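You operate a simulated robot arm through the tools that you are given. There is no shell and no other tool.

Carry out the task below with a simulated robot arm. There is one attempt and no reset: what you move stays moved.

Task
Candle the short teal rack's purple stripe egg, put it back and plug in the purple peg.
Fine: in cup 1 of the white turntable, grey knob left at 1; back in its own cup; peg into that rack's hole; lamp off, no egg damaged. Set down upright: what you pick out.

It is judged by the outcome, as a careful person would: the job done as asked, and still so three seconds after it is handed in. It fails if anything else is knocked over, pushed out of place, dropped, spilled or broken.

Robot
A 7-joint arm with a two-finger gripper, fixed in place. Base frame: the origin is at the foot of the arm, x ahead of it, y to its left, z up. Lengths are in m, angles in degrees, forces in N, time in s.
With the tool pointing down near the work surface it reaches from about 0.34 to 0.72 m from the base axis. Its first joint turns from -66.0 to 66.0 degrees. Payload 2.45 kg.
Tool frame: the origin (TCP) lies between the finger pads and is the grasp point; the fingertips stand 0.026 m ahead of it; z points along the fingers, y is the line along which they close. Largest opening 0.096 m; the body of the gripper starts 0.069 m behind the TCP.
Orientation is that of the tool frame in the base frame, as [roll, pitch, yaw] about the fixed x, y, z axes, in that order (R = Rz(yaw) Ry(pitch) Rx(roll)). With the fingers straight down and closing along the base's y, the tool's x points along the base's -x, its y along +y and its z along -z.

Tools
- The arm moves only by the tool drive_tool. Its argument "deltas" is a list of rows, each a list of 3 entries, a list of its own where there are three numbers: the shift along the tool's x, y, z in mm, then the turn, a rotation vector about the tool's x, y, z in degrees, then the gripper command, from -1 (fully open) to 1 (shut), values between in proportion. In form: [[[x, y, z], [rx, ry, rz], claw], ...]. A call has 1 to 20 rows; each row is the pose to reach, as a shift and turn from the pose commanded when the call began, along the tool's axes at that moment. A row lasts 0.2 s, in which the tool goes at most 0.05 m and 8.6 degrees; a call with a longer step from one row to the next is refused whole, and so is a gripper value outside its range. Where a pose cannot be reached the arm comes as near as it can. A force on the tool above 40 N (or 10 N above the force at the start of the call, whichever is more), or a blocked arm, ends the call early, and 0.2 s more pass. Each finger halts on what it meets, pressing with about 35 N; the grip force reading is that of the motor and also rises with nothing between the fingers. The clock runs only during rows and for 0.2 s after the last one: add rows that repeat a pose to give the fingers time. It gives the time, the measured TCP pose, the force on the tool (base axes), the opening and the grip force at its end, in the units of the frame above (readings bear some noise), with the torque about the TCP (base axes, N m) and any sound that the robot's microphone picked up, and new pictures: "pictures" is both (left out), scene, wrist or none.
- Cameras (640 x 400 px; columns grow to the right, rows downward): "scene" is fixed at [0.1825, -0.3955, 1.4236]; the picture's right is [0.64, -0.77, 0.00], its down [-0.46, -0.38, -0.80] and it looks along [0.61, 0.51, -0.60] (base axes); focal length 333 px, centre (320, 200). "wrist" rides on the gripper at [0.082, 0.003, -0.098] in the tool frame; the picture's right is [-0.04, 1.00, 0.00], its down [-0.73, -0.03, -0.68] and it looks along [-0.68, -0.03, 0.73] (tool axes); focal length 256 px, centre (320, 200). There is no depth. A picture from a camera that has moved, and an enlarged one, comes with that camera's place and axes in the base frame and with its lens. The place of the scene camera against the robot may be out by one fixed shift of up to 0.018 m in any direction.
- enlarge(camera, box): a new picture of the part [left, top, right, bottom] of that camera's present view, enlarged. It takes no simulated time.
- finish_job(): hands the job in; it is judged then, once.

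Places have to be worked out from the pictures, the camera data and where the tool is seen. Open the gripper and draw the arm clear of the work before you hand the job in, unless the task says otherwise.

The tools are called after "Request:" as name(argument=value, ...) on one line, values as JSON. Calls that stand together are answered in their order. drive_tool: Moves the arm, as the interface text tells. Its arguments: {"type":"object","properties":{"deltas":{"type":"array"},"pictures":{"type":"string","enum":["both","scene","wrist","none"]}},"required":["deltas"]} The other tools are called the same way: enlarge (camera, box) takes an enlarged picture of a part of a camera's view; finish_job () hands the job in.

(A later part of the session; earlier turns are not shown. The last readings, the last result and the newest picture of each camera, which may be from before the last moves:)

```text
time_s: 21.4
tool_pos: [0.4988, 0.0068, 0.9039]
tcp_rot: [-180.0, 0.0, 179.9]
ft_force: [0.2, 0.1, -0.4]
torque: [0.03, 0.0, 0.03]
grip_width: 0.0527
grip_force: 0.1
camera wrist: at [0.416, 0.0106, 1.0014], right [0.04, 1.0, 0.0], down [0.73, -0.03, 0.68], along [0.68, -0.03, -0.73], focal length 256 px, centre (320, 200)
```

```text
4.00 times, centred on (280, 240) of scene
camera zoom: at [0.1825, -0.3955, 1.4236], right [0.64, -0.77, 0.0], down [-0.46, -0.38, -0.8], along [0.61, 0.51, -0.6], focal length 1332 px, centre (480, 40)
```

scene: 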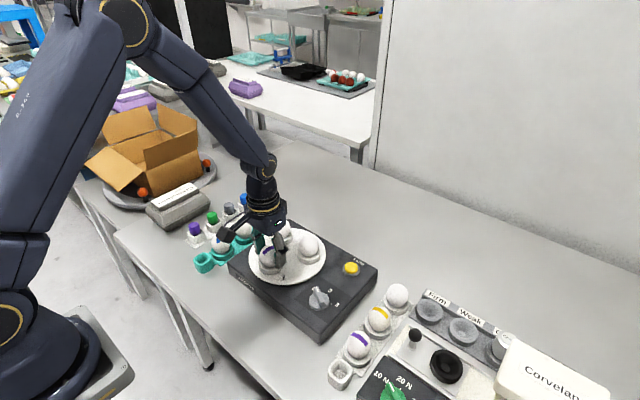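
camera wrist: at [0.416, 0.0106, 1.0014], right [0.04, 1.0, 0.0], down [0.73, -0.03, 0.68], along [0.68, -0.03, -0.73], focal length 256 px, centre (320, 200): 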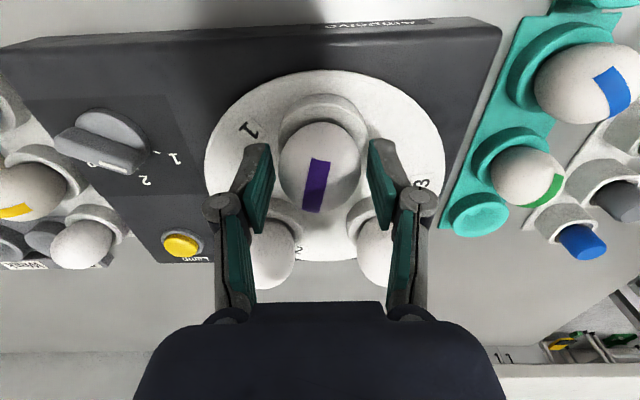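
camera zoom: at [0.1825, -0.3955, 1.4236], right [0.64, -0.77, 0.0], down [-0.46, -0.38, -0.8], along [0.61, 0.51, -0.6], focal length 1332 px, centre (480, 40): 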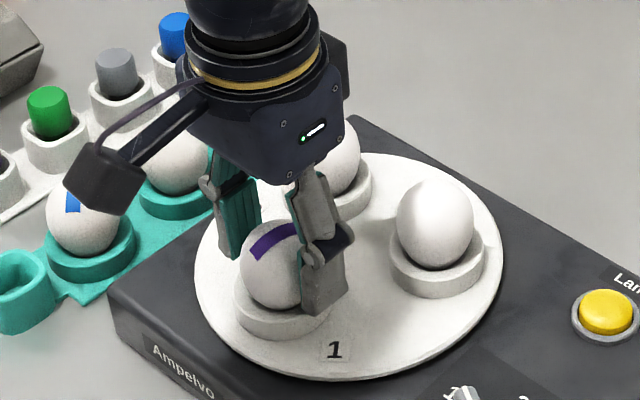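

The egg stands steadily in cup 1 with the fingers clear. I'll open slightly more, rise straight up, and look at the scene and the button from above.

Request:
drive_tool(deltas=[[[0, 0, 0], [0, 0, 0], -0.3], [[0, 0, 0], [0, 0, 0], -0.3], [[0, 0, -15], [0, 0, 0], -0.3], [[0, 0, -45], [0, 0, 0], -0.3], [[0, 0, -78], [0, 0, 0], -0.3], [[0, 0, -78], [0, 0, 0], -0.3]])

Request:
enlarge(camera="scene", box=[190, 190, 400, 330])

Request:
enlarge(camera="wrist", box=[60, 10, 440, 250])

```text
time_s: 22.8
tool_pos: [0.5, 0.0072, 0.9823]
tcp_rot: [-180.0, 0.0, -179.9]
ft_force: [0.4, 0.1, 0.1]
torque: [0.01, 0.02, -0.01]
grip_width: 0.0624
grip_force: 0.0
camera wrist: at [0.4174, 0.0111, 1.0795], right [0.04, 1.0, 0.0], down [0.73, -0.03, 0.68], along [0.68, -0.03, -0.73], focal length 256 px, centre (320, 200)
```

scene: 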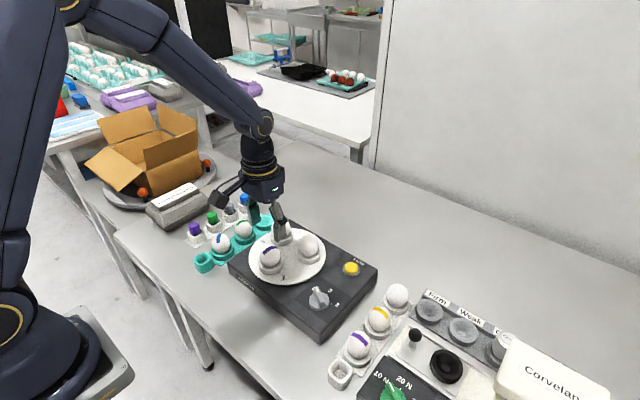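
wrist: 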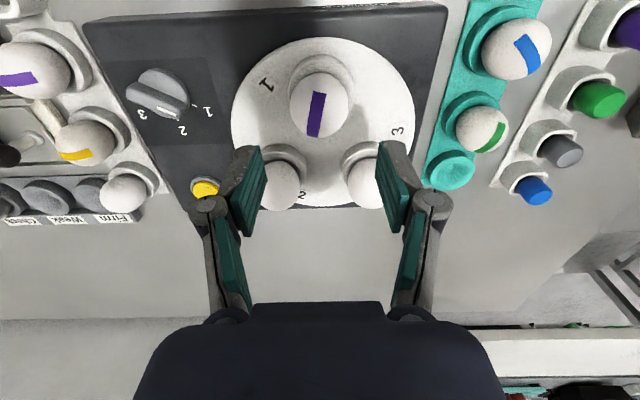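

```text
2.86 times, centred on (295, 260) of scene
camera zoom: at [0.1825, -0.3955, 1.4236], right [0.64, -0.77, 0.0], down [-0.46, -0.38, -0.8], along [0.61, 0.51, -0.6], focal length 951 px, centre (391, 29)
```

zoom: 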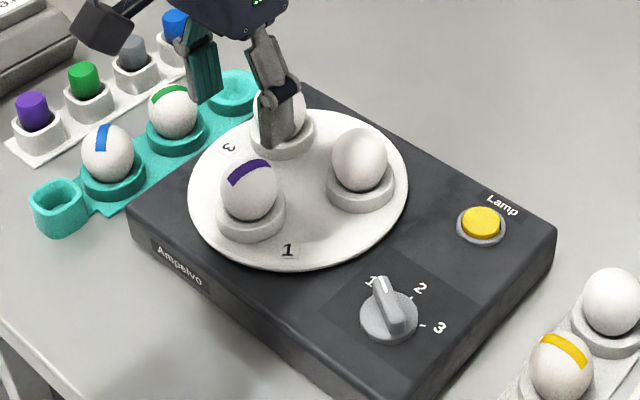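

```text
1.67 times, centred on (250, 130) of wrist
camera zoom: at [0.4174, 0.0111, 1.0795], right [0.04, 1.0, 0.0], down [0.73, -0.03, 0.68], along [0.68, -0.03, -0.73], focal length 427 px, centre (437, 317)
```

zoom: 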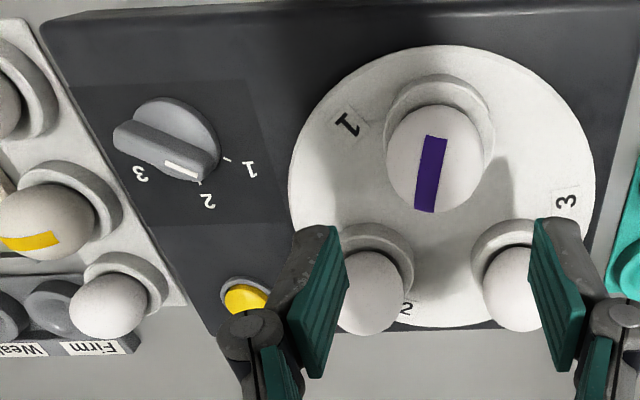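

The egg is standing in cup 1 and the knob's mark is at 1 (about 60° by calculation, matching the 1 tick). I'll close the fingers and move high over the yellow Lamp button at about (0.610, −0.131).

Request:
drive_tool(deltas=[[[-22, -27, 0], [0, 0, 0], 0.2], [[-45, -56, 0], [0, 0, 0], 0.6], [[-68, -85, 0], [0, 0, 0], 1], [[-90, -112, 0], [0, 0, 0], 1], [[-111, -138, 10], [0, 0, 0], 1], [[-111, -138, 30], [0, 0, 0], 1], [[-111, -138, 30], [0, 0, 0], 1]])

Request:
enlarge(camera="wrist", box=[220, 60, 420, 220])

```text
time_s: 24.4
tool_pos: [0.6103, -0.1291, 0.9527]
tcp_rot: [-180.0, 0.0, -180.0]
ft_force: [0.0, 0.7, -0.1]
torque: [0.03, -0.01, 0.0]
grip_width: 0.0002
grip_force: 28.5
camera wrist: at [0.5278, -0.126, 1.0496], right [0.04, 1.0, 0.0], down [0.73, -0.03, 0.68], along [0.68, -0.03, -0.73], focal length 256 px, centre (320, 200)
```

scene: 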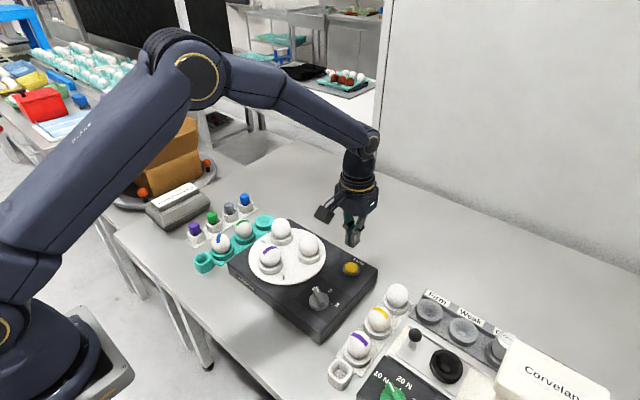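
wrist: 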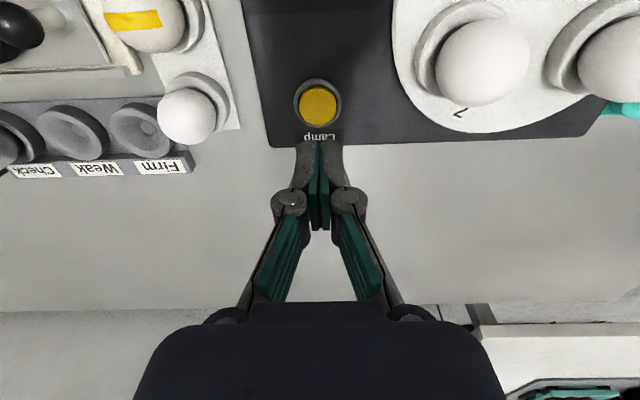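

```text
2.50 times, centred on (320, 140) of wrist
camera zoom: at [0.5278, -0.126, 1.0496], right [0.04, 1.0, 0.0], down [0.73, -0.03, 0.68], along [0.68, -0.03, -0.73], focal length 640 px, centre (320, 350)
```

zoom: 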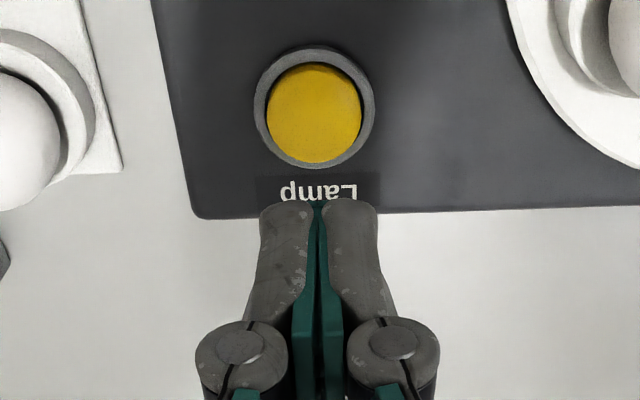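

The button is almost directly below the tip (about 1 mm +x, 1.5 mm −y). I'll correct and lower to just above it.

Request:
drive_tool(deltas=[[[-1, -1.5, 20], [0, 0, 0], 1], [[-1, -1.5, 42], [0, 0, 0], 1], [[-1, -1.5, 62], [0, 0, 0], 1], [[-1, -1.5, 68], [0, 0, 0], 1], [[-1, -1.5, 68], [0, 0, 0], 1]])

Request:
enlarge(camera="wrist", box=[220, 60, 420, 220])

Request:
enlarge(camera="scene", box=[300, 210, 410, 300])

```text
time_s: 25.6
tool_pos: [0.6113, -0.132, 0.8839]
tcp_rot: [-179.9, 0.0, -180.0]
ft_force: [-1.1, -1.4, 0.0]
torque: [0.01, -0.01, -0.05]
grip_width: 0.0001
grip_force: 28.9
camera wrist: at [0.5281, -0.1285, 0.9809], right [0.04, 1.0, 0.0], down [0.73, -0.03, 0.68], along [0.68, -0.03, -0.73], focal length 256 px, centre (320, 200)
```

scene: 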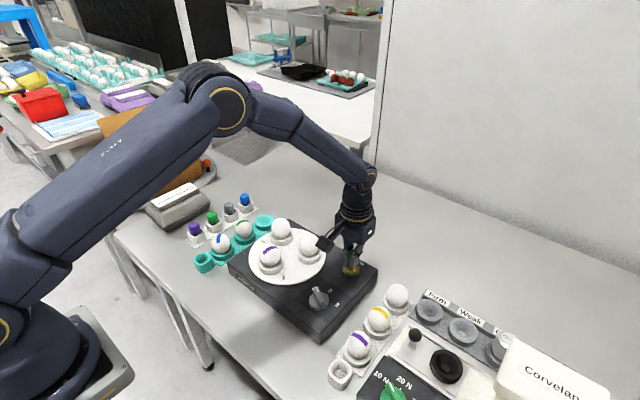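
wrist: 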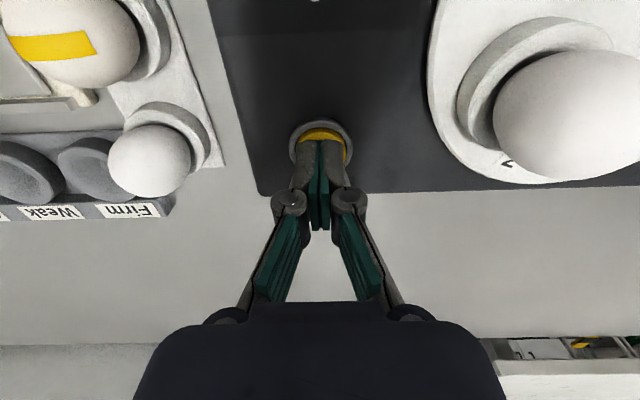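

```text
2.50 times, centred on (320, 140) of wrist
camera zoom: at [0.5281, -0.1285, 0.9809], right [0.04, 1.0, 0.0], down [0.73, -0.03, 0.68], along [0.68, -0.03, -0.73], focal length 640 px, centre (320, 350)
```

zoom: 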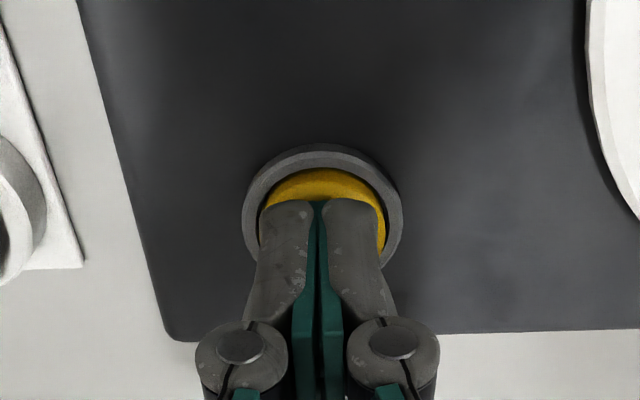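

```text
4.44 times, centred on (355, 255) of scene
camera zoom: at [0.1825, -0.3955, 1.4236], right [0.64, -0.77, 0.0], down [-0.46, -0.38, -0.8], along [0.61, 0.51, -0.6], focal length 1480 px, centre (164, -44)
```

zoom: 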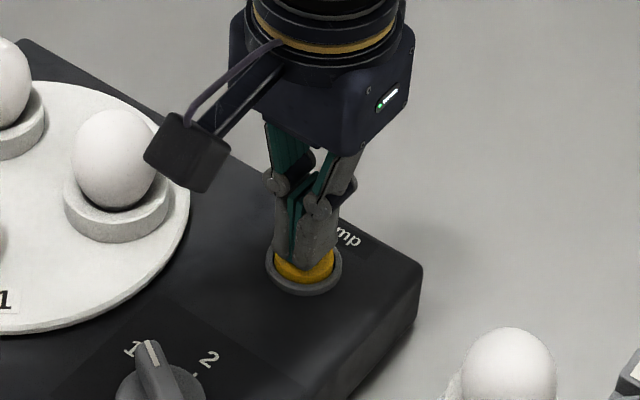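

The closed fingertips are just above the button. I'll press down in small steps, watching force and listening for a click.

Request:
drive_tool(deltas=[[[0, 0, 2], [0, 0, 0], 1], [[0, 0, 4], [0, 0, 0], 1], [[0, 0, 4], [0, 0, 0], 1]], pictures="none")

Request:
drive_tool(deltas=[[[0, 0, 1], [0, 0, 0], 1], [[0, 0, 2], [0, 0, 0], 1], [[0, 0, 2], [0, 0, 0], 1]], pictures="none")

```text
time_s: 26.4
tool_pos: [0.6107, -0.1322, 0.8786]
tcp_rot: [180.0, 0.0, -179.9]
ft_force: [-0.7, 1.1, 1.8]
torque: [0.02, -0.01, -0.01]
grip_width: 0.0061
grip_force: 28.5
```

```text
time_s: 27.2
tool_pos: [0.611, -0.1337, 0.877]
tcp_rot: [-180.0, 0.0, -179.9]
ft_force: [0.5, 0.4, 2.5]
torque: [0.0, -0.02, 0.05]
grip_width: 0.0059
grip_force: 28.6
heard: click
```

I heard a click at about 2.5 N. I'll back off upward and look for the lamp glow.

Request:
drive_tool(deltas=[[[0, 0, -4], [0, 0, 0], 1], [[0, 0, -12], [0, 0, 0], 1], [[0, 0, -12], [0, 0, 0], 1]])

Request:
enlarge(camera="scene", box=[200, 190, 400, 330])

Request:
enlarge(camera="wrist", box=[220, 60, 420, 220])

```text
time_s: 28.0
tool_pos: [0.6111, -0.133, 0.8894]
tcp_rot: [-180.0, -0.1, 180.0]
ft_force: [0.5, -0.6, -0.1]
torque: [0.03, -0.01, 0.0]
grip_width: 0.0
grip_force: 28.3
camera wrist: at [0.5285, -0.1288, 0.9872], right [0.04, 1.0, 0.0], down [0.73, -0.03, 0.68], along [0.68, -0.03, -0.73], focal length 256 px, centre (320, 200)
```

scene: 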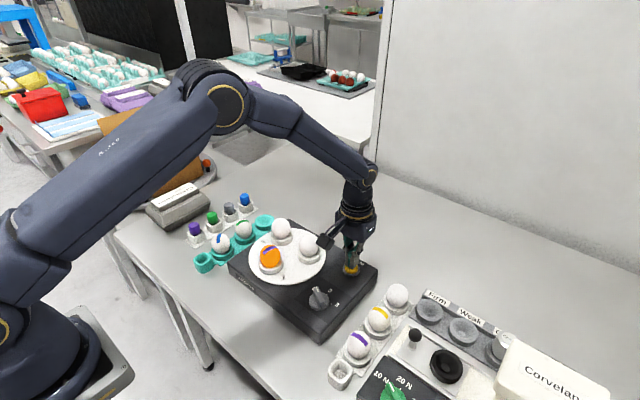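
wrist: 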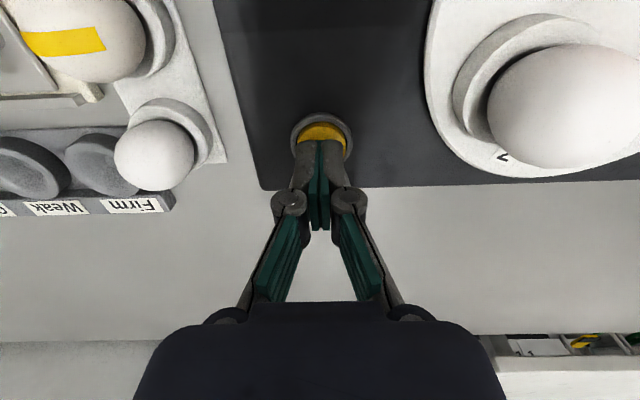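

```text
2.86 times, centred on (300, 260) of scene
camera zoom: at [0.1825, -0.3955, 1.4236], right [0.64, -0.77, 0.0], down [-0.46, -0.38, -0.8], along [0.61, 0.51, -0.6], focal length 951 px, centre (377, 29)
```

zoom: 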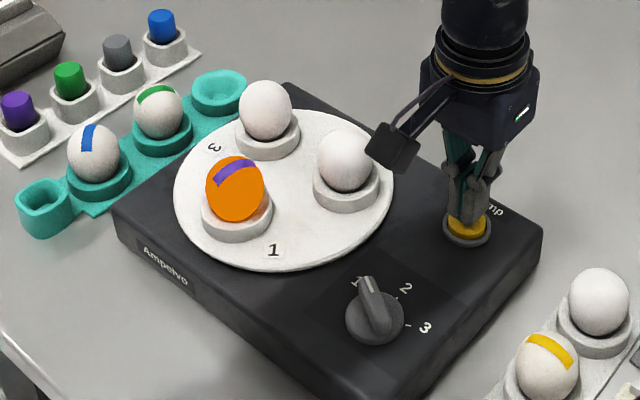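

```text
2.50 times, centred on (320, 140) of wrist
camera zoom: at [0.5285, -0.1288, 0.9872], right [0.04, 1.0, 0.0], down [0.73, -0.03, 0.68], along [0.68, -0.03, -0.73], focal length 640 px, centre (320, 350)
```

zoom: 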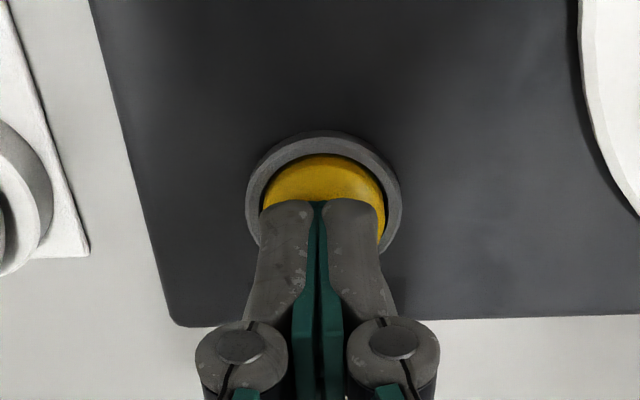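

The purple-stripe egg in cup 1 glows orange, so the lamp is on and candling is working. I'll hold for about 3 seconds so the egg is properly candled.

Request:
drive_tool(deltas=[[[0, 0, 0], [0, 0, 0], 1], [[0, 0, 0], [0, 0, 0], 1], [[0, 0, 0], [0, 0, 0], 1], [[0, 0, 0], [0, 0, 0], 1], [[0, 0, 0], [0, 0, 0], 1], [[0, 0, 0], [0, 0, 0], 1], [[0, 0, 0], [0, 0, 0], 1], [[0, 0, 0], [0, 0, 0], 1], [[0, 0, 0], [0, 0, 0], 1], [[0, 0, 0], [0, 0, 0], 1], [[0, 0, 0], [0, 0, 0], 1], [[0, 0, 0], [0, 0, 0], 1], [[0, 0, 0], [0, 0, 0], 1], [[0, 0, 0], [0, 0, 0], 1], [[0, 0, 0], [0, 0, 0], 1]], pictures="scene")

Request:
enlarge(camera="scene", box=[220, 200, 340, 300])

```text
time_s: 31.2
tool_pos: [0.6115, -0.1335, 0.8901]
tcp_rot: [-179.9, 0.0, -180.0]
ft_force: [1.0, 0.3, 0.0]
torque: [0.0, 0.0, 0.01]
grip_width: 0.0
grip_force: 28.3
```

scene: 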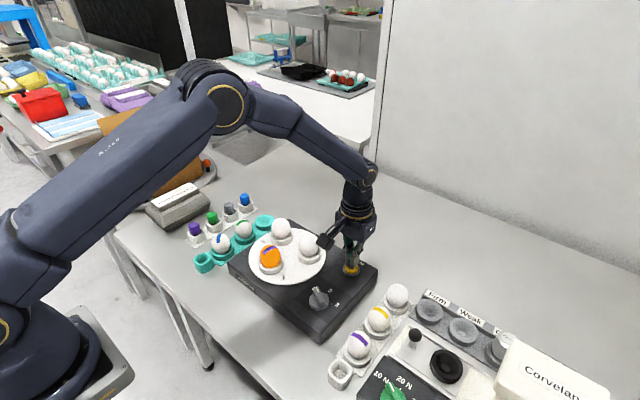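

```text
4.00 times, centred on (280, 250) of scene
camera zoom: at [0.1825, -0.3955, 1.4236], right [0.64, -0.77, 0.0], down [-0.46, -0.38, -0.8], along [0.61, 0.51, -0.6], focal length 1332 px, centre (480, 0)
```

zoom: 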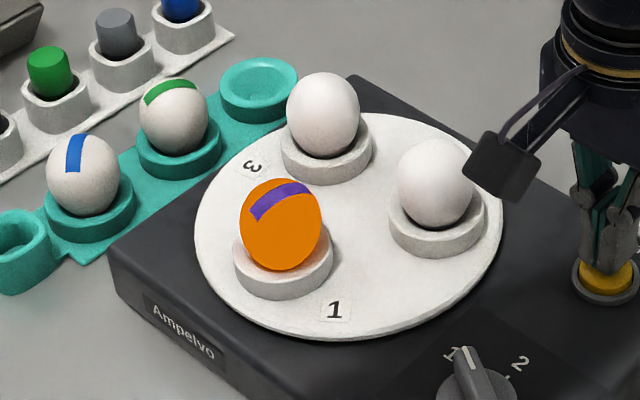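

Still glowing steadily after 3 s. Now I'll press the button once more to switch the lamp off.

Request:
drive_tool(deltas=[[[0, 0, 5], [0, 0, 0], 1], [[0, 0, 9], [0, 0, 0], 1], [[0, 0, 11], [0, 0, 0], 1], [[0, 0, 12.3], [0, 0, 0], 1], [[0, 0, 12.3], [0, 0, 0], 1]], pictures="none")

```text
time_s: 32.4
tool_pos: [0.6112, -0.1324, 0.8782]
tcp_rot: [-180.0, 0.1, -180.0]
ft_force: [0.6, 0.5, 3.0]
torque: [-0.03, 0.01, 0.01]
grip_width: 0.0059
grip_force: 28.0
heard: click
```

One more click was heard. I'll retract well clear and check that the lamp is off.

Request:
drive_tool(deltas=[[[0, 0, -5], [0, 0, 0], 1], [[0, 0, -25], [0, 0, 0], 1], [[0, 0, -60], [0, 0, 0], 1], [[0, 0, -100], [0, 0, 0], 1], [[0, 0, -104], [0, 0, 0], 1]])

Request:
enlarge(camera="scene", box=[200, 190, 400, 330])

```text
time_s: 33.6
tool_pos: [0.6111, -0.133, 0.9817]
tcp_rot: [-180.0, 0.0, 180.0]
ft_force: [-0.1, -0.3, -0.4]
torque: [0.05, 0.0, 0.0]
grip_width: 0.0
grip_force: 28.0
camera wrist: at [0.5284, -0.1292, 1.0794], right [0.04, 1.0, 0.0], down [0.73, -0.03, 0.68], along [0.68, -0.03, -0.73], focal length 256 px, centre (320, 200)
```

scene: 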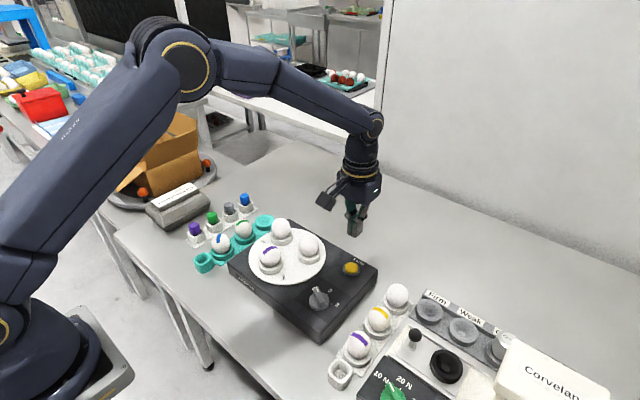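
wrist: 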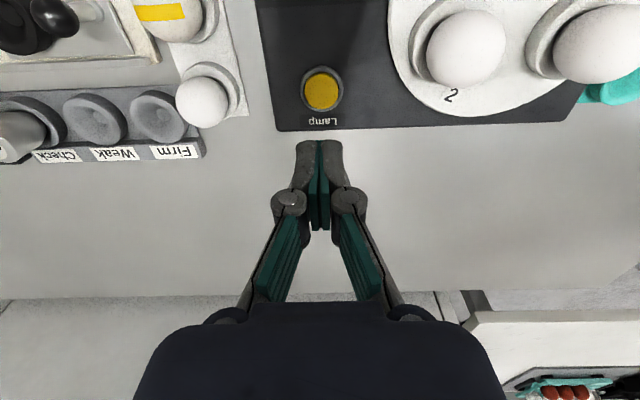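

```text
2.86 times, centred on (300, 260) of scene
camera zoom: at [0.1825, -0.3955, 1.4236], right [0.64, -0.77, 0.0], down [-0.46, -0.38, -0.8], along [0.61, 0.51, -0.6], focal length 951 px, centre (377, 29)
```

zoom: 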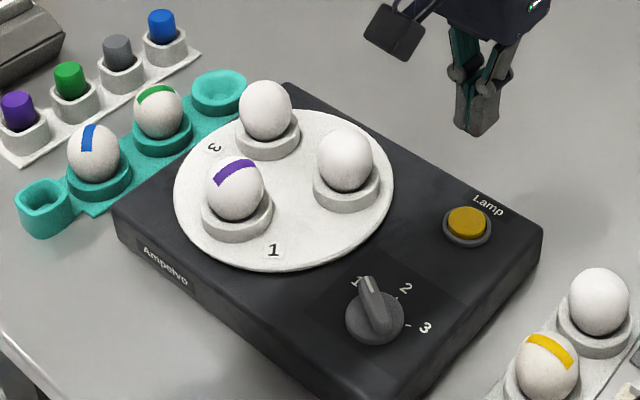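

The lamp is off and the egg is back to white in cup 1, with the knob still at 1. I'll return above cup 1 with the fingers opened to about 62 mm.

Request:
drive_tool(deltas=[[[22, 28, 0], [0, 0, 0], 0.6], [[45, 56, 0], [0, 0, 0], 0.2], [[68, 84, 0], [0, 0, 0], -0.1], [[90, 112, 0], [0, 0, 0], -0.3], [[111, 139.5, 0], [0, 0, 0], -0.3], [[111, 139.5, 25], [0, 0, 0], -0.3], [[111, 139.5, 30], [0, 0, 0], -0.3], [[111, 139.5, 30], [0, 0, 0], -0.3]])

Request:
enlarge(camera="wrist", box=[220, 40, 420, 200])

```text
time_s: 35.4
tool_pos: [0.4978, 0.0073, 0.9503]
tcp_rot: [179.9, 0.1, 180.0]
ft_force: [-0.8, 0.7, 0.3]
torque: [-0.02, -0.01, 0.05]
grip_width: 0.0624
grip_force: 0.1
camera wrist: at [0.4165, 0.0114, 1.0478], right [0.04, 1.0, 0.0], down [0.73, -0.03, 0.68], along [0.68, -0.03, -0.73], focal length 256 px, centre (320, 200)
```

scene: 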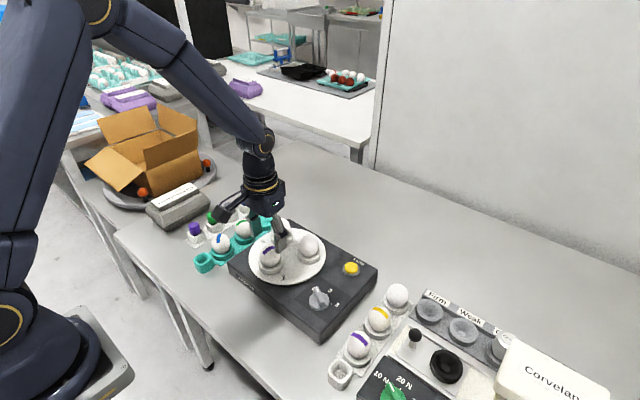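
wrist: 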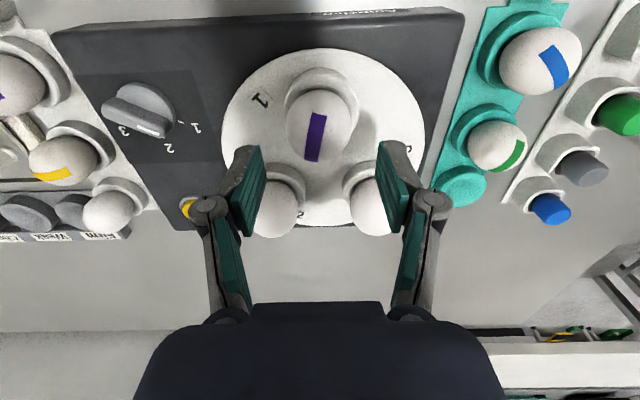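

```text
2.50 times, centred on (320, 120) of wrist
camera zoom: at [0.4165, 0.0114, 1.0478], right [0.04, 1.0, 0.0], down [0.73, -0.03, 0.68], along [0.68, -0.03, -0.73], focal length 640 px, centre (320, 400)
```

zoom: 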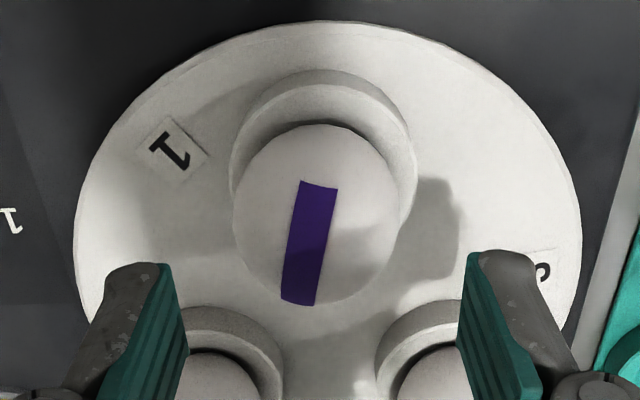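

The egg is within about 1 mm of the tool axis. I'll make a small correction and lower around it to the same grip height as before.

Request:
drive_tool(deltas=[[[-1, -1, 15], [0, 0, 0], -0.3], [[-1, -1, 32], [0, 0, 0], -0.3], [[-1, -1, 44], [0, 0, 0], -0.3], [[-1, -1, 47.5], [0, 0, 0], -0.3], [[-1, -1, 47.5], [0, 0, 0], -0.1], [[-1, -1, 47.5], [0, 0, 0], 0.0], [[-1, -1, 47.5], [0, 0, 0], 0.05], [[-1, -1, 47.5], [0, 0, 0], 0.05]], pictures="wrist")

Request:
enlarge(camera="wrist", box=[220, 60, 420, 220])

```text
time_s: 37.2
tool_pos: [0.5008, 0.0062, 0.9019]
tcp_rot: [-180.0, 0.0, -180.0]
ft_force: [0.1, -0.4, -0.6]
torque: [0.01, 0.0, 0.01]
grip_width: 0.0456
grip_force: 0.1
camera wrist: at [0.418, 0.0099, 1.0], right [0.04, 1.0, 0.0], down [0.73, -0.03, 0.68], along [0.68, -0.03, -0.73], focal length 256 px, centre (320, 200)
```

wrist: 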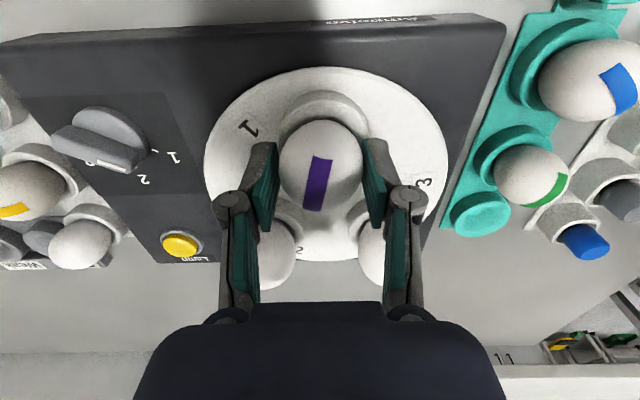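

```text
2.50 times, centred on (320, 140) of wrist
camera zoom: at [0.418, 0.0099, 1.0], right [0.04, 1.0, 0.0], down [0.73, -0.03, 0.68], along [0.68, -0.03, -0.73], focal length 640 px, centre (320, 350)
```

zoom: 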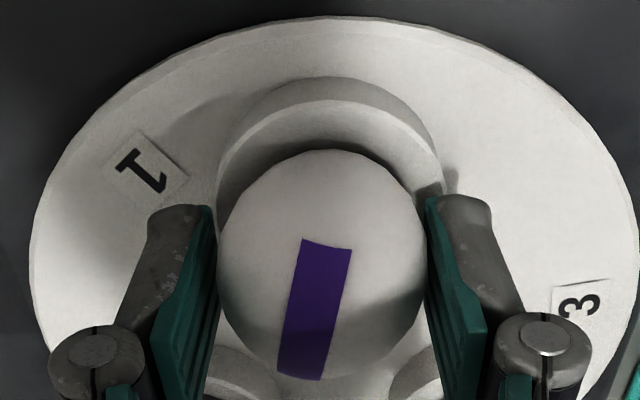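

The egg is about 1 mm to the right of finger centre. I'll shift +0.8 mm and close in small steps.

Request:
drive_tool(deltas=[[[0, 0.8, 0], [0, 0, 0], 0.05], [[0, 0.8, 0], [0, 0, 0], 0.08], [[0, 0.8, 0], [0, 0, 0], 0.1], [[0, 0.8, 0], [0, 0, 0], 0.1]], pictures="none")

Request:
drive_tool(deltas=[[[0, 0, 0], [0, 0, 0], 0.115], [[0, 0, 0], [0, 0, 0], 0.125], [[0, 0, 0], [0, 0, 0], 0.125]], pictures="wrist")

Request:
enlarge(camera="wrist", box=[220, 60, 420, 220])

```text
time_s: 38.2
tool_pos: [0.5004, 0.0063, 0.9029]
tcp_rot: [-180.0, 0.0, 180.0]
ft_force: [-1.1, 0.0, -0.2]
torque: [0.0, 0.01, 0.0]
grip_width: 0.0438
grip_force: 0.1
```

```text
time_s: 39.0
tool_pos: [0.5004, 0.0071, 0.9023]
tcp_rot: [180.0, 0.1, -179.9]
ft_force: [0.3, 0.5, 0.2]
torque: [0.02, 0.04, 0.02]
grip_width: 0.0433
grip_force: 0.7
camera wrist: at [0.418, 0.0109, 1.0003], right [0.04, 1.0, 0.0], down [0.73, -0.03, 0.68], along [0.68, -0.03, -0.73], focal length 256 px, centre (320, 200)
```

wrist: 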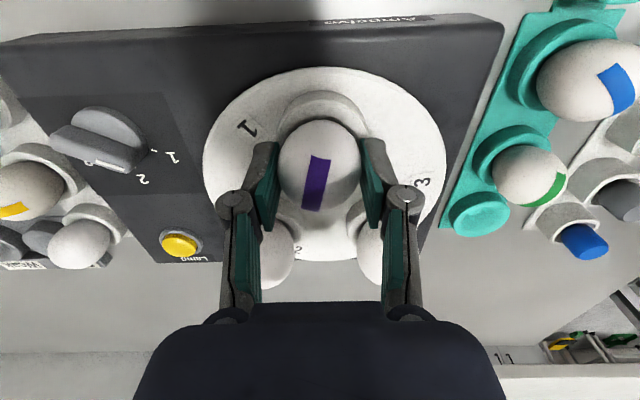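

```text
2.50 times, centred on (320, 140) of wrist
camera zoom: at [0.418, 0.0109, 1.0003], right [0.04, 1.0, 0.0], down [0.73, -0.03, 0.68], along [0.68, -0.03, -0.73], focal length 640 px, centre (320, 350)
```

zoom: 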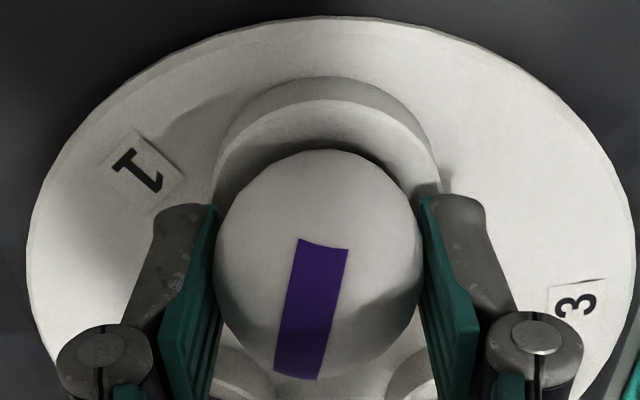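

Light contact of about 0.7 N. I'll close a bit more for a secure but gentle hold.

Request:
drive_tool(deltas=[[[0, 0, 0], [0, 0, 0], 0.132], [[0, 0, 0], [0, 0, 0], 0.132]], pictures="none")

Request:
drive_tool(deltas=[[[0, 0, 0], [0, 0, 0], 0.14], [[0, 0, 0], [0, 0, 0], 0.14]], pictures="none")

```text
time_s: 39.6
tool_pos: [0.5009, 0.0066, 0.9019]
tcp_rot: [-180.0, 0.0, 180.0]
ft_force: [-0.3, 0.1, 1.1]
torque: [-0.03, -0.03, 0.0]
grip_width: 0.0432
grip_force: 3.8
```

```text
time_s: 40.2
tool_pos: [0.5, 0.0058, 0.903]
tcp_rot: [179.9, 0.1, -180.0]
ft_force: [0.6, -0.3, -0.2]
torque: [0.02, 0.0, 0.02]
grip_width: 0.0429
grip_force: 8.9
```

Held at 8.9 N, the same as the first lift. I'll lift slowly and check.

Request:
drive_tool(deltas=[[[0, 0, -3], [0, 0, 0], 0.14], [[0, 0, -10], [0, 0, 0], 0.14], [[0, 0, -25], [0, 0, 0], 0.14], [[0, 0, -48], [0, 0, 0], 0.14], [[0, 0, -70], [0, 0, 0], 0.14], [[0, 0, -70], [0, 0, 0], 0.14]])

Request:
enlarge(camera="wrist", box=[220, 60, 420, 220])

Request:
enlarge(camera="scene", box=[220, 170, 340, 290])

```text
time_s: 41.6
tool_pos: [0.501, 0.0062, 0.9736]
tcp_rot: [180.0, 0.0, -180.0]
ft_force: [-0.4, 0.4, -0.8]
torque: [-0.02, -0.03, -0.01]
grip_width: 0.043
grip_force: 8.3
camera wrist: at [0.4184, 0.0093, 1.0717], right [0.04, 1.0, 0.0], down [0.73, -0.03, 0.68], along [0.68, -0.03, -0.73], focal length 256 px, centre (320, 200)
```

scene: 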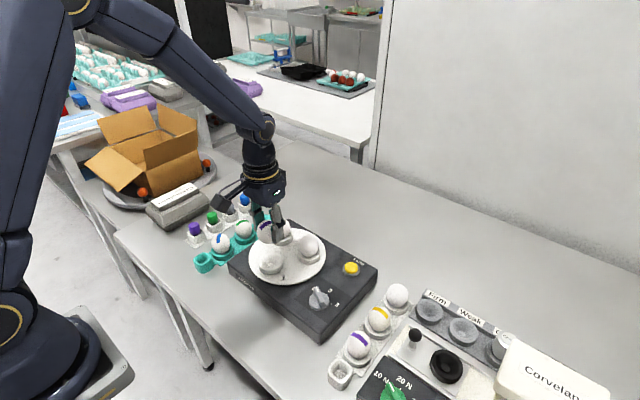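
wrist: 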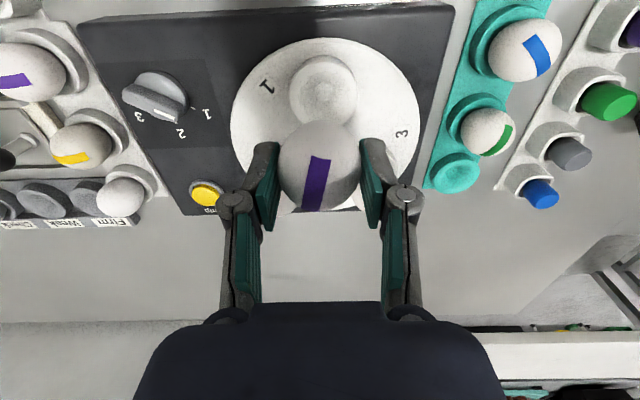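

```text
2.50 times, centred on (320, 140) of wrist
camera zoom: at [0.4184, 0.0093, 1.0717], right [0.04, 1.0, 0.0], down [0.73, -0.03, 0.68], along [0.68, -0.03, -0.73], focal length 640 px, centre (320, 350)
```

zoom: 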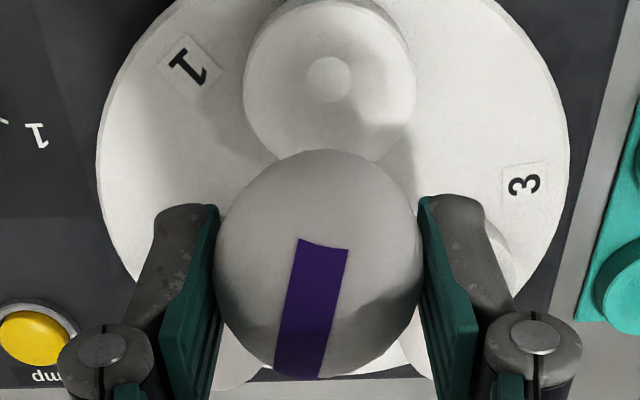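

```text
3.33 times, centred on (280, 230) of scene
camera zoom: at [0.1825, -0.3955, 1.4236], right [0.64, -0.77, 0.0], down [-0.46, -0.38, -0.8], along [0.61, 0.51, -0.6], focal length 1110 px, centre (453, 100)
```

zoom: 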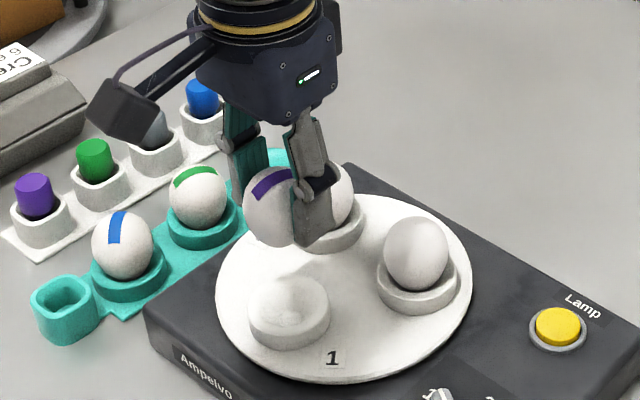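

The egg is held the same way as at first pickup. I'll carry it high to above its own cup in the teal rack (x 0.6255, y 0.169), stopping at z≈0.90 to check alignment.

Request:
drive_tool(deltas=[[[-8, 11, -10], [0, 0, 0], 0.14], [[-26, 34, -12], [0, 0, 0], 0.14], [[-46, 60, -12], [0, 0, 0], 0.14], [[-66, 86, -12], [0, 0, 0], 0.14], [[-86, 112, -12], [0, 0, 0], 0.14], [[-105, 137, -12], [0, 0, 0], 0.14], [[-119, 155, -12], [0, 0, 0], 0.14], [[-124.5, 162.5, -5], [0, 0, 0], 0.14], [[-124.5, 162.5, 15], [0, 0, 0], 0.14], [[-124.5, 162.5, 40], [0, 0, 0], 0.14], [[-124.5, 162.5, 65], [0, 0, 0], 0.14], [[-124.5, 162.5, 72], [0, 0, 0], 0.14], [[-124.5, 162.5, 72], [0, 0, 0], 0.14]])

Request:
enlarge(camera="wrist", box=[220, 60, 420, 220])

Request:
enlarge(camera="scene", box=[200, 160, 320, 260])

```text
time_s: 44.4
tool_pos: [0.626, 0.1692, 0.8996]
tcp_rot: [180.0, 0.0, -180.0]
ft_force: [-0.4, 0.0, -0.3]
torque: [0.01, 0.01, -0.03]
grip_width: 0.043
grip_force: 8.9
camera wrist: at [0.5432, 0.1727, 0.9973], right [0.04, 1.0, 0.0], down [0.73, -0.03, 0.68], along [0.68, -0.03, -0.73], focal length 256 px, centre (320, 200)
```

scene: 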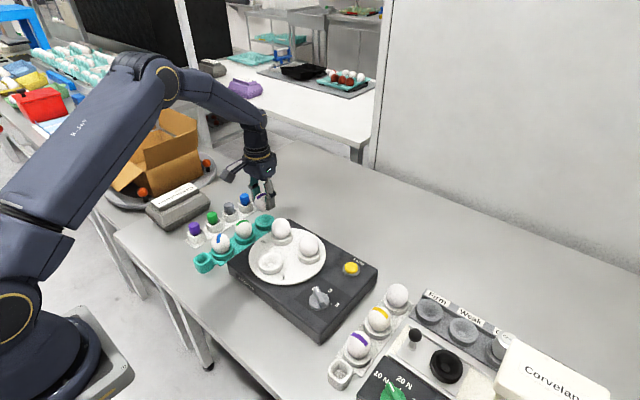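
wrist: 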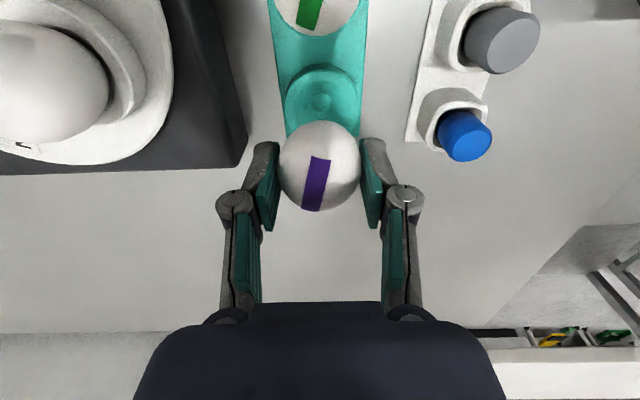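

```text
2.50 times, centred on (320, 140) of wrist
camera zoom: at [0.5432, 0.1727, 0.9973], right [0.04, 1.0, 0.0], down [0.73, -0.03, 0.68], along [0.68, -0.03, -0.73], focal length 640 px, centre (320, 350)
```

zoom: 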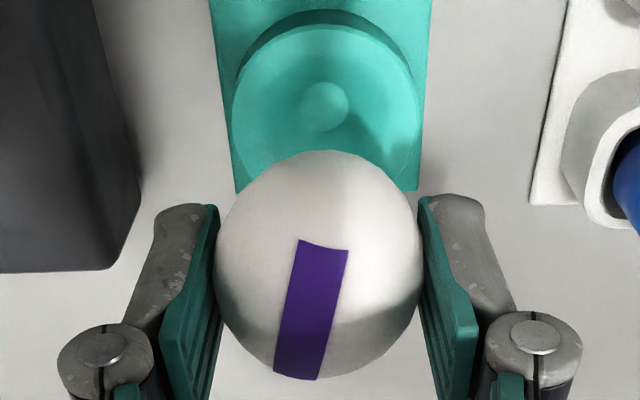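

```text
4.00 times, centred on (260, 210) of scene
camera zoom: at [0.1825, -0.3955, 1.4236], right [0.64, -0.77, 0.0], down [-0.46, -0.38, -0.8], along [0.61, 0.51, -0.6], focal length 1332 px, centre (560, 160)
```

zoom: 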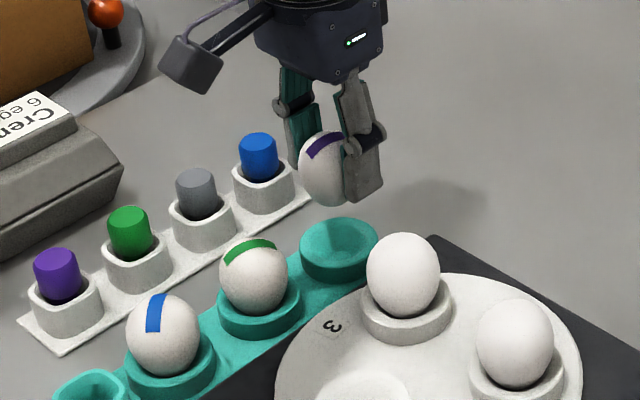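

The egg's cup appears about 1.7 mm to +y of the tool centre, which matches where the egg sat originally. I'll shift +1.7 mm and lower to just above the seating height.

Request:
drive_tool(deltas=[[[0, 1.7, 5], [0, 0, 0], 0.14], [[0, 1.7, 18], [0, 0, 0], 0.14], [[0, 1.7, 32], [0, 0, 0], 0.14], [[0, 1.7, 42], [0, 0, 0], 0.14], [[0, 1.7, 46], [0, 0, 0], 0.14], [[0, 1.7, 46], [0, 0, 0], 0.14]])

Request:
enlarge(camera="wrist", box=[220, 60, 420, 220])

Request:
enlarge(camera="scene", box=[200, 160, 320, 260])

```text
time_s: 45.8
tool_pos: [0.6258, 0.1707, 0.8556]
tcp_rot: [-180.0, 0.1, -180.0]
ft_force: [0.3, -3.5, 4.0]
torque: [-0.13, -0.02, -0.01]
grip_width: 0.0429
grip_force: 8.3
camera wrist: at [0.543, 0.1745, 0.9526], right [0.04, 1.0, 0.0], down [0.73, -0.03, 0.68], along [0.68, -0.03, -0.73], focal length 256 px, centre (320, 200)
```

scene: 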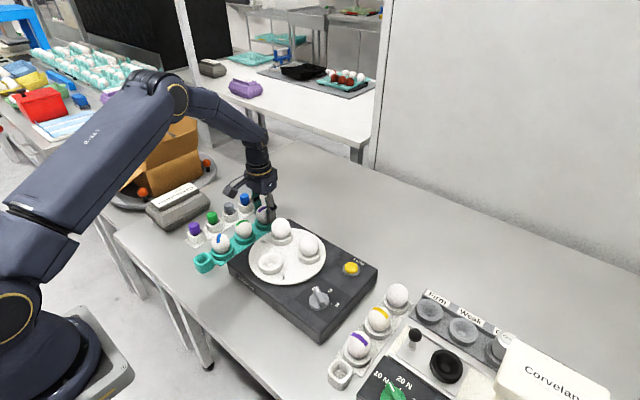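
wrist: 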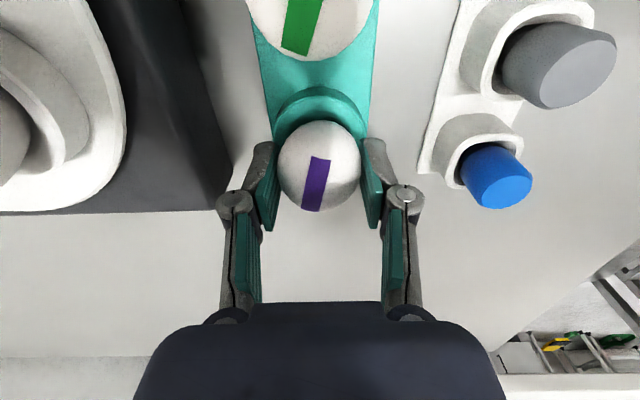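

```text
2.50 times, centred on (320, 140) of wrist
camera zoom: at [0.543, 0.1745, 0.9526], right [0.04, 1.0, 0.0], down [0.73, -0.03, 0.68], along [0.68, -0.03, -0.73], focal length 640 px, centre (320, 350)
```

zoom: 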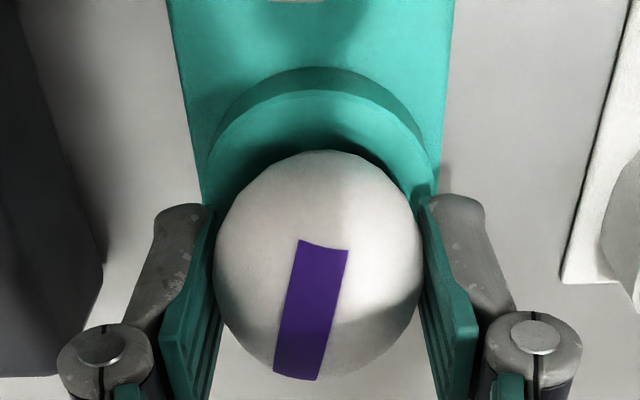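

```text
4.00 times, centred on (260, 210) of scene
camera zoom: at [0.1824, -0.3957, 1.4235], right [0.64, -0.77, 0.0], down [-0.46, -0.38, -0.8], along [0.61, 0.51, -0.6], focal length 1332 px, centre (560, 160)
```

zoom: 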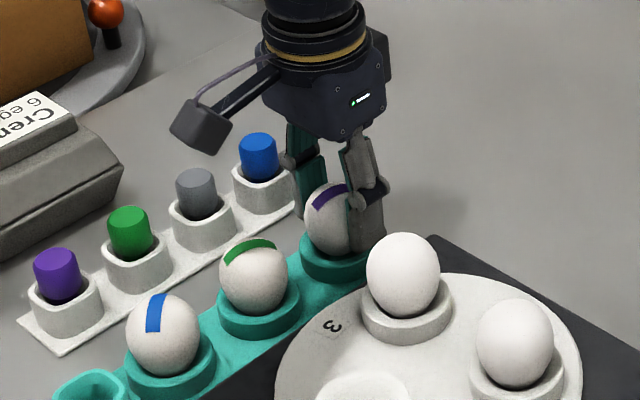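

The cup pushes the egg toward −y. The stripe now passes about 3 mm off the top pole, so the egg is tilted about 5–6° in the grip with its bottom toward +y. I'll lift a little, turn the tool 5.5° about x to stand the egg upright, and re-centre.

Request:
drive_tool(deltas=[[[0, 0, -4], [0, 0, 0], 0.14], [[0, 0, -10], [0, 0, 0], 0.14], [[0, 1, -10], [3, 0, 0], 0.14], [[0, 2.3, -10], [5.5, 0, 0], 0.14], [[0, 2.3, -10], [5.5, 0, 0], 0.14]])

Request:
enlarge(camera="wrist", box=[220, 60, 420, 220])

Request:
enlarge(camera="scene", box=[220, 170, 310, 240])

```text
time_s: 47.0
tool_pos: [0.6265, 0.1742, 0.8653]
tcp_rot: [-174.5, 0.0, -180.0]
ft_force: [-1.2, 0.6, 0.5]
torque: [-0.02, 0.05, 0.01]
grip_width: 0.0428
grip_force: 8.9
camera wrist: at [0.5431, 0.1871, 0.9622], right [0.04, 0.99, -0.1], down [0.73, 0.04, 0.68], along [0.68, -0.1, -0.73], focal length 256 px, centre (320, 200)
```

scene: 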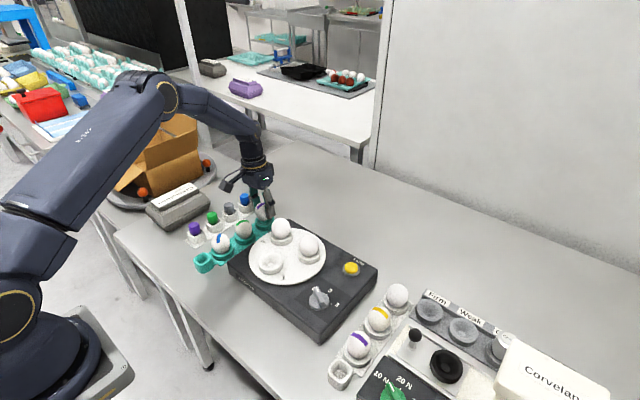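
wrist: 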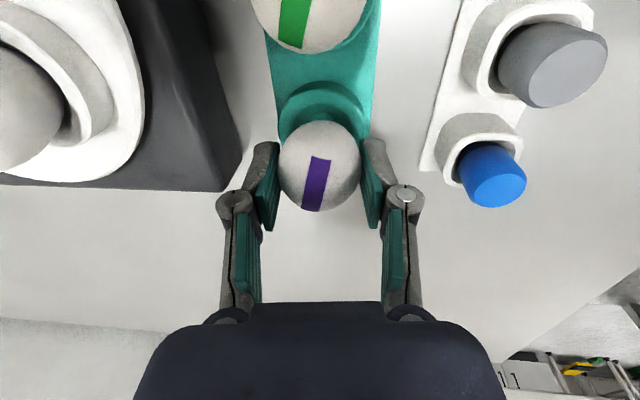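

```text
2.50 times, centred on (320, 140) of wrist
camera zoom: at [0.5431, 0.1871, 0.9622], right [0.04, 0.99, -0.1], down [0.73, 0.04, 0.68], along [0.68, -0.1, -0.73], focal length 640 px, centre (320, 350)
```

zoom: 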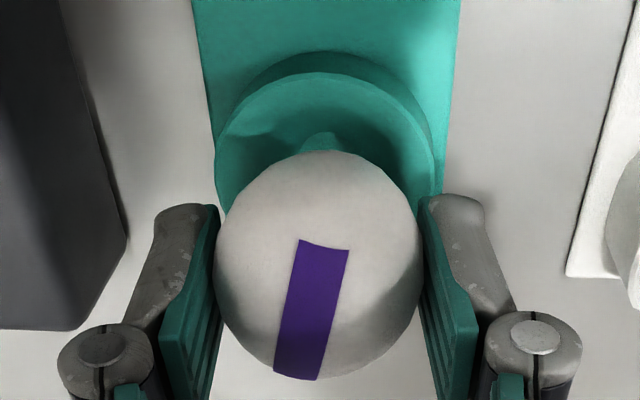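

```text
5.71 times, centred on (265, 205) of scene
camera zoom: at [0.1825, -0.3955, 1.4236], right [0.64, -0.77, 0.0], down [-0.46, -0.38, -0.8], along [0.61, 0.51, -0.6], focal length 1903 px, centre (634, 171)
```

zoom: 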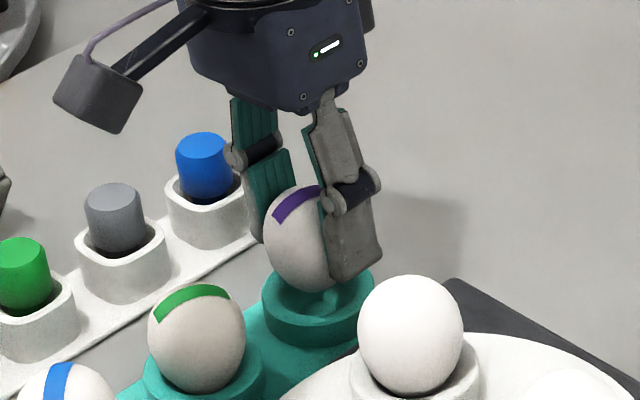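

The egg looks upright relative to gravity now, and the cup is about 1 mm to −y of it. I'll lower vertically, allowing for the tool tilt, to about 3.5 mm above the seat.

Request:
drive_tool(deltas=[[[0, -0.6, 4], [0, 0, 0], 0.14], [[0, -0.13, 9], [0, 0, 0], 0.14], [[0, -0.13, 9], [0, 0, 0], 0.14]], pictures="wrist")

Request:
enlarge(camera="wrist", box=[220, 60, 420, 220])

```text
time_s: 47.8
tool_pos: [0.6238, 0.1729, 0.8559]
tcp_rot: [-174.5, 0.0, 180.0]
ft_force: [0.1, 1.1, -0.3]
torque: [-0.02, -0.01, 0.03]
grip_width: 0.043
grip_force: 9.0
camera wrist: at [0.542, 0.1865, 0.9537], right [0.04, 0.99, -0.1], down [0.73, 0.04, 0.68], along [0.68, -0.1, -0.73], focal length 256 px, centre (320, 200)
```

wrist: 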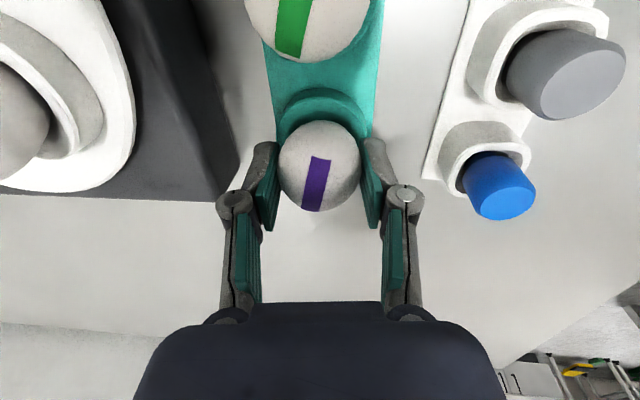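

```text
2.50 times, centred on (320, 140) of wrist
camera zoom: at [0.542, 0.1865, 0.9537], right [0.04, 0.99, -0.1], down [0.73, 0.04, 0.68], along [0.68, -0.1, -0.73], focal length 640 px, centre (320, 350)
```

zoom: 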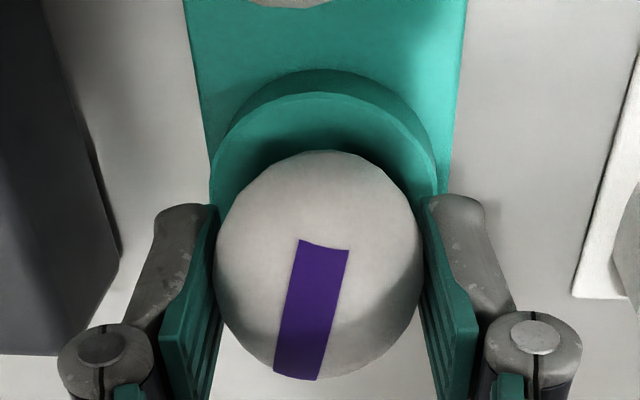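

No contact force yet. I'll continue down 1 mm at a time.

Request:
drive_tool(deltas=[[[0, 0.05, 0.5], [0, 0, 0], 0.14], [[0, 0.1, 1], [0, 0, 0], 0.14], [[0, 0.1, 1], [0, 0, 0], 0.14]], pictures="none")

Request:
drive_tool(deltas=[[[0, 0.05, 0.5], [0, 0, 0], 0.14], [[0, 0.1, 1], [0, 0, 0], 0.14], [[0, 0.1, 1], [0, 0, 0], 0.14]], pictures="none")

```text
time_s: 48.6
tool_pos: [0.6254, 0.1735, 0.8549]
tcp_rot: [-174.5, 0.0, -180.0]
ft_force: [-0.3, -0.3, -0.5]
torque: [0.01, -0.03, 0.02]
grip_width: 0.0429
grip_force: 9.1
```

```text
time_s: 49.4
tool_pos: [0.6246, 0.1728, 0.8543]
tcp_rot: [-174.5, 0.0, 180.0]
ft_force: [0.7, -1.3, 1.2]
torque: [-0.01, -0.01, -0.02]
grip_width: 0.0428
grip_force: 9.3
```

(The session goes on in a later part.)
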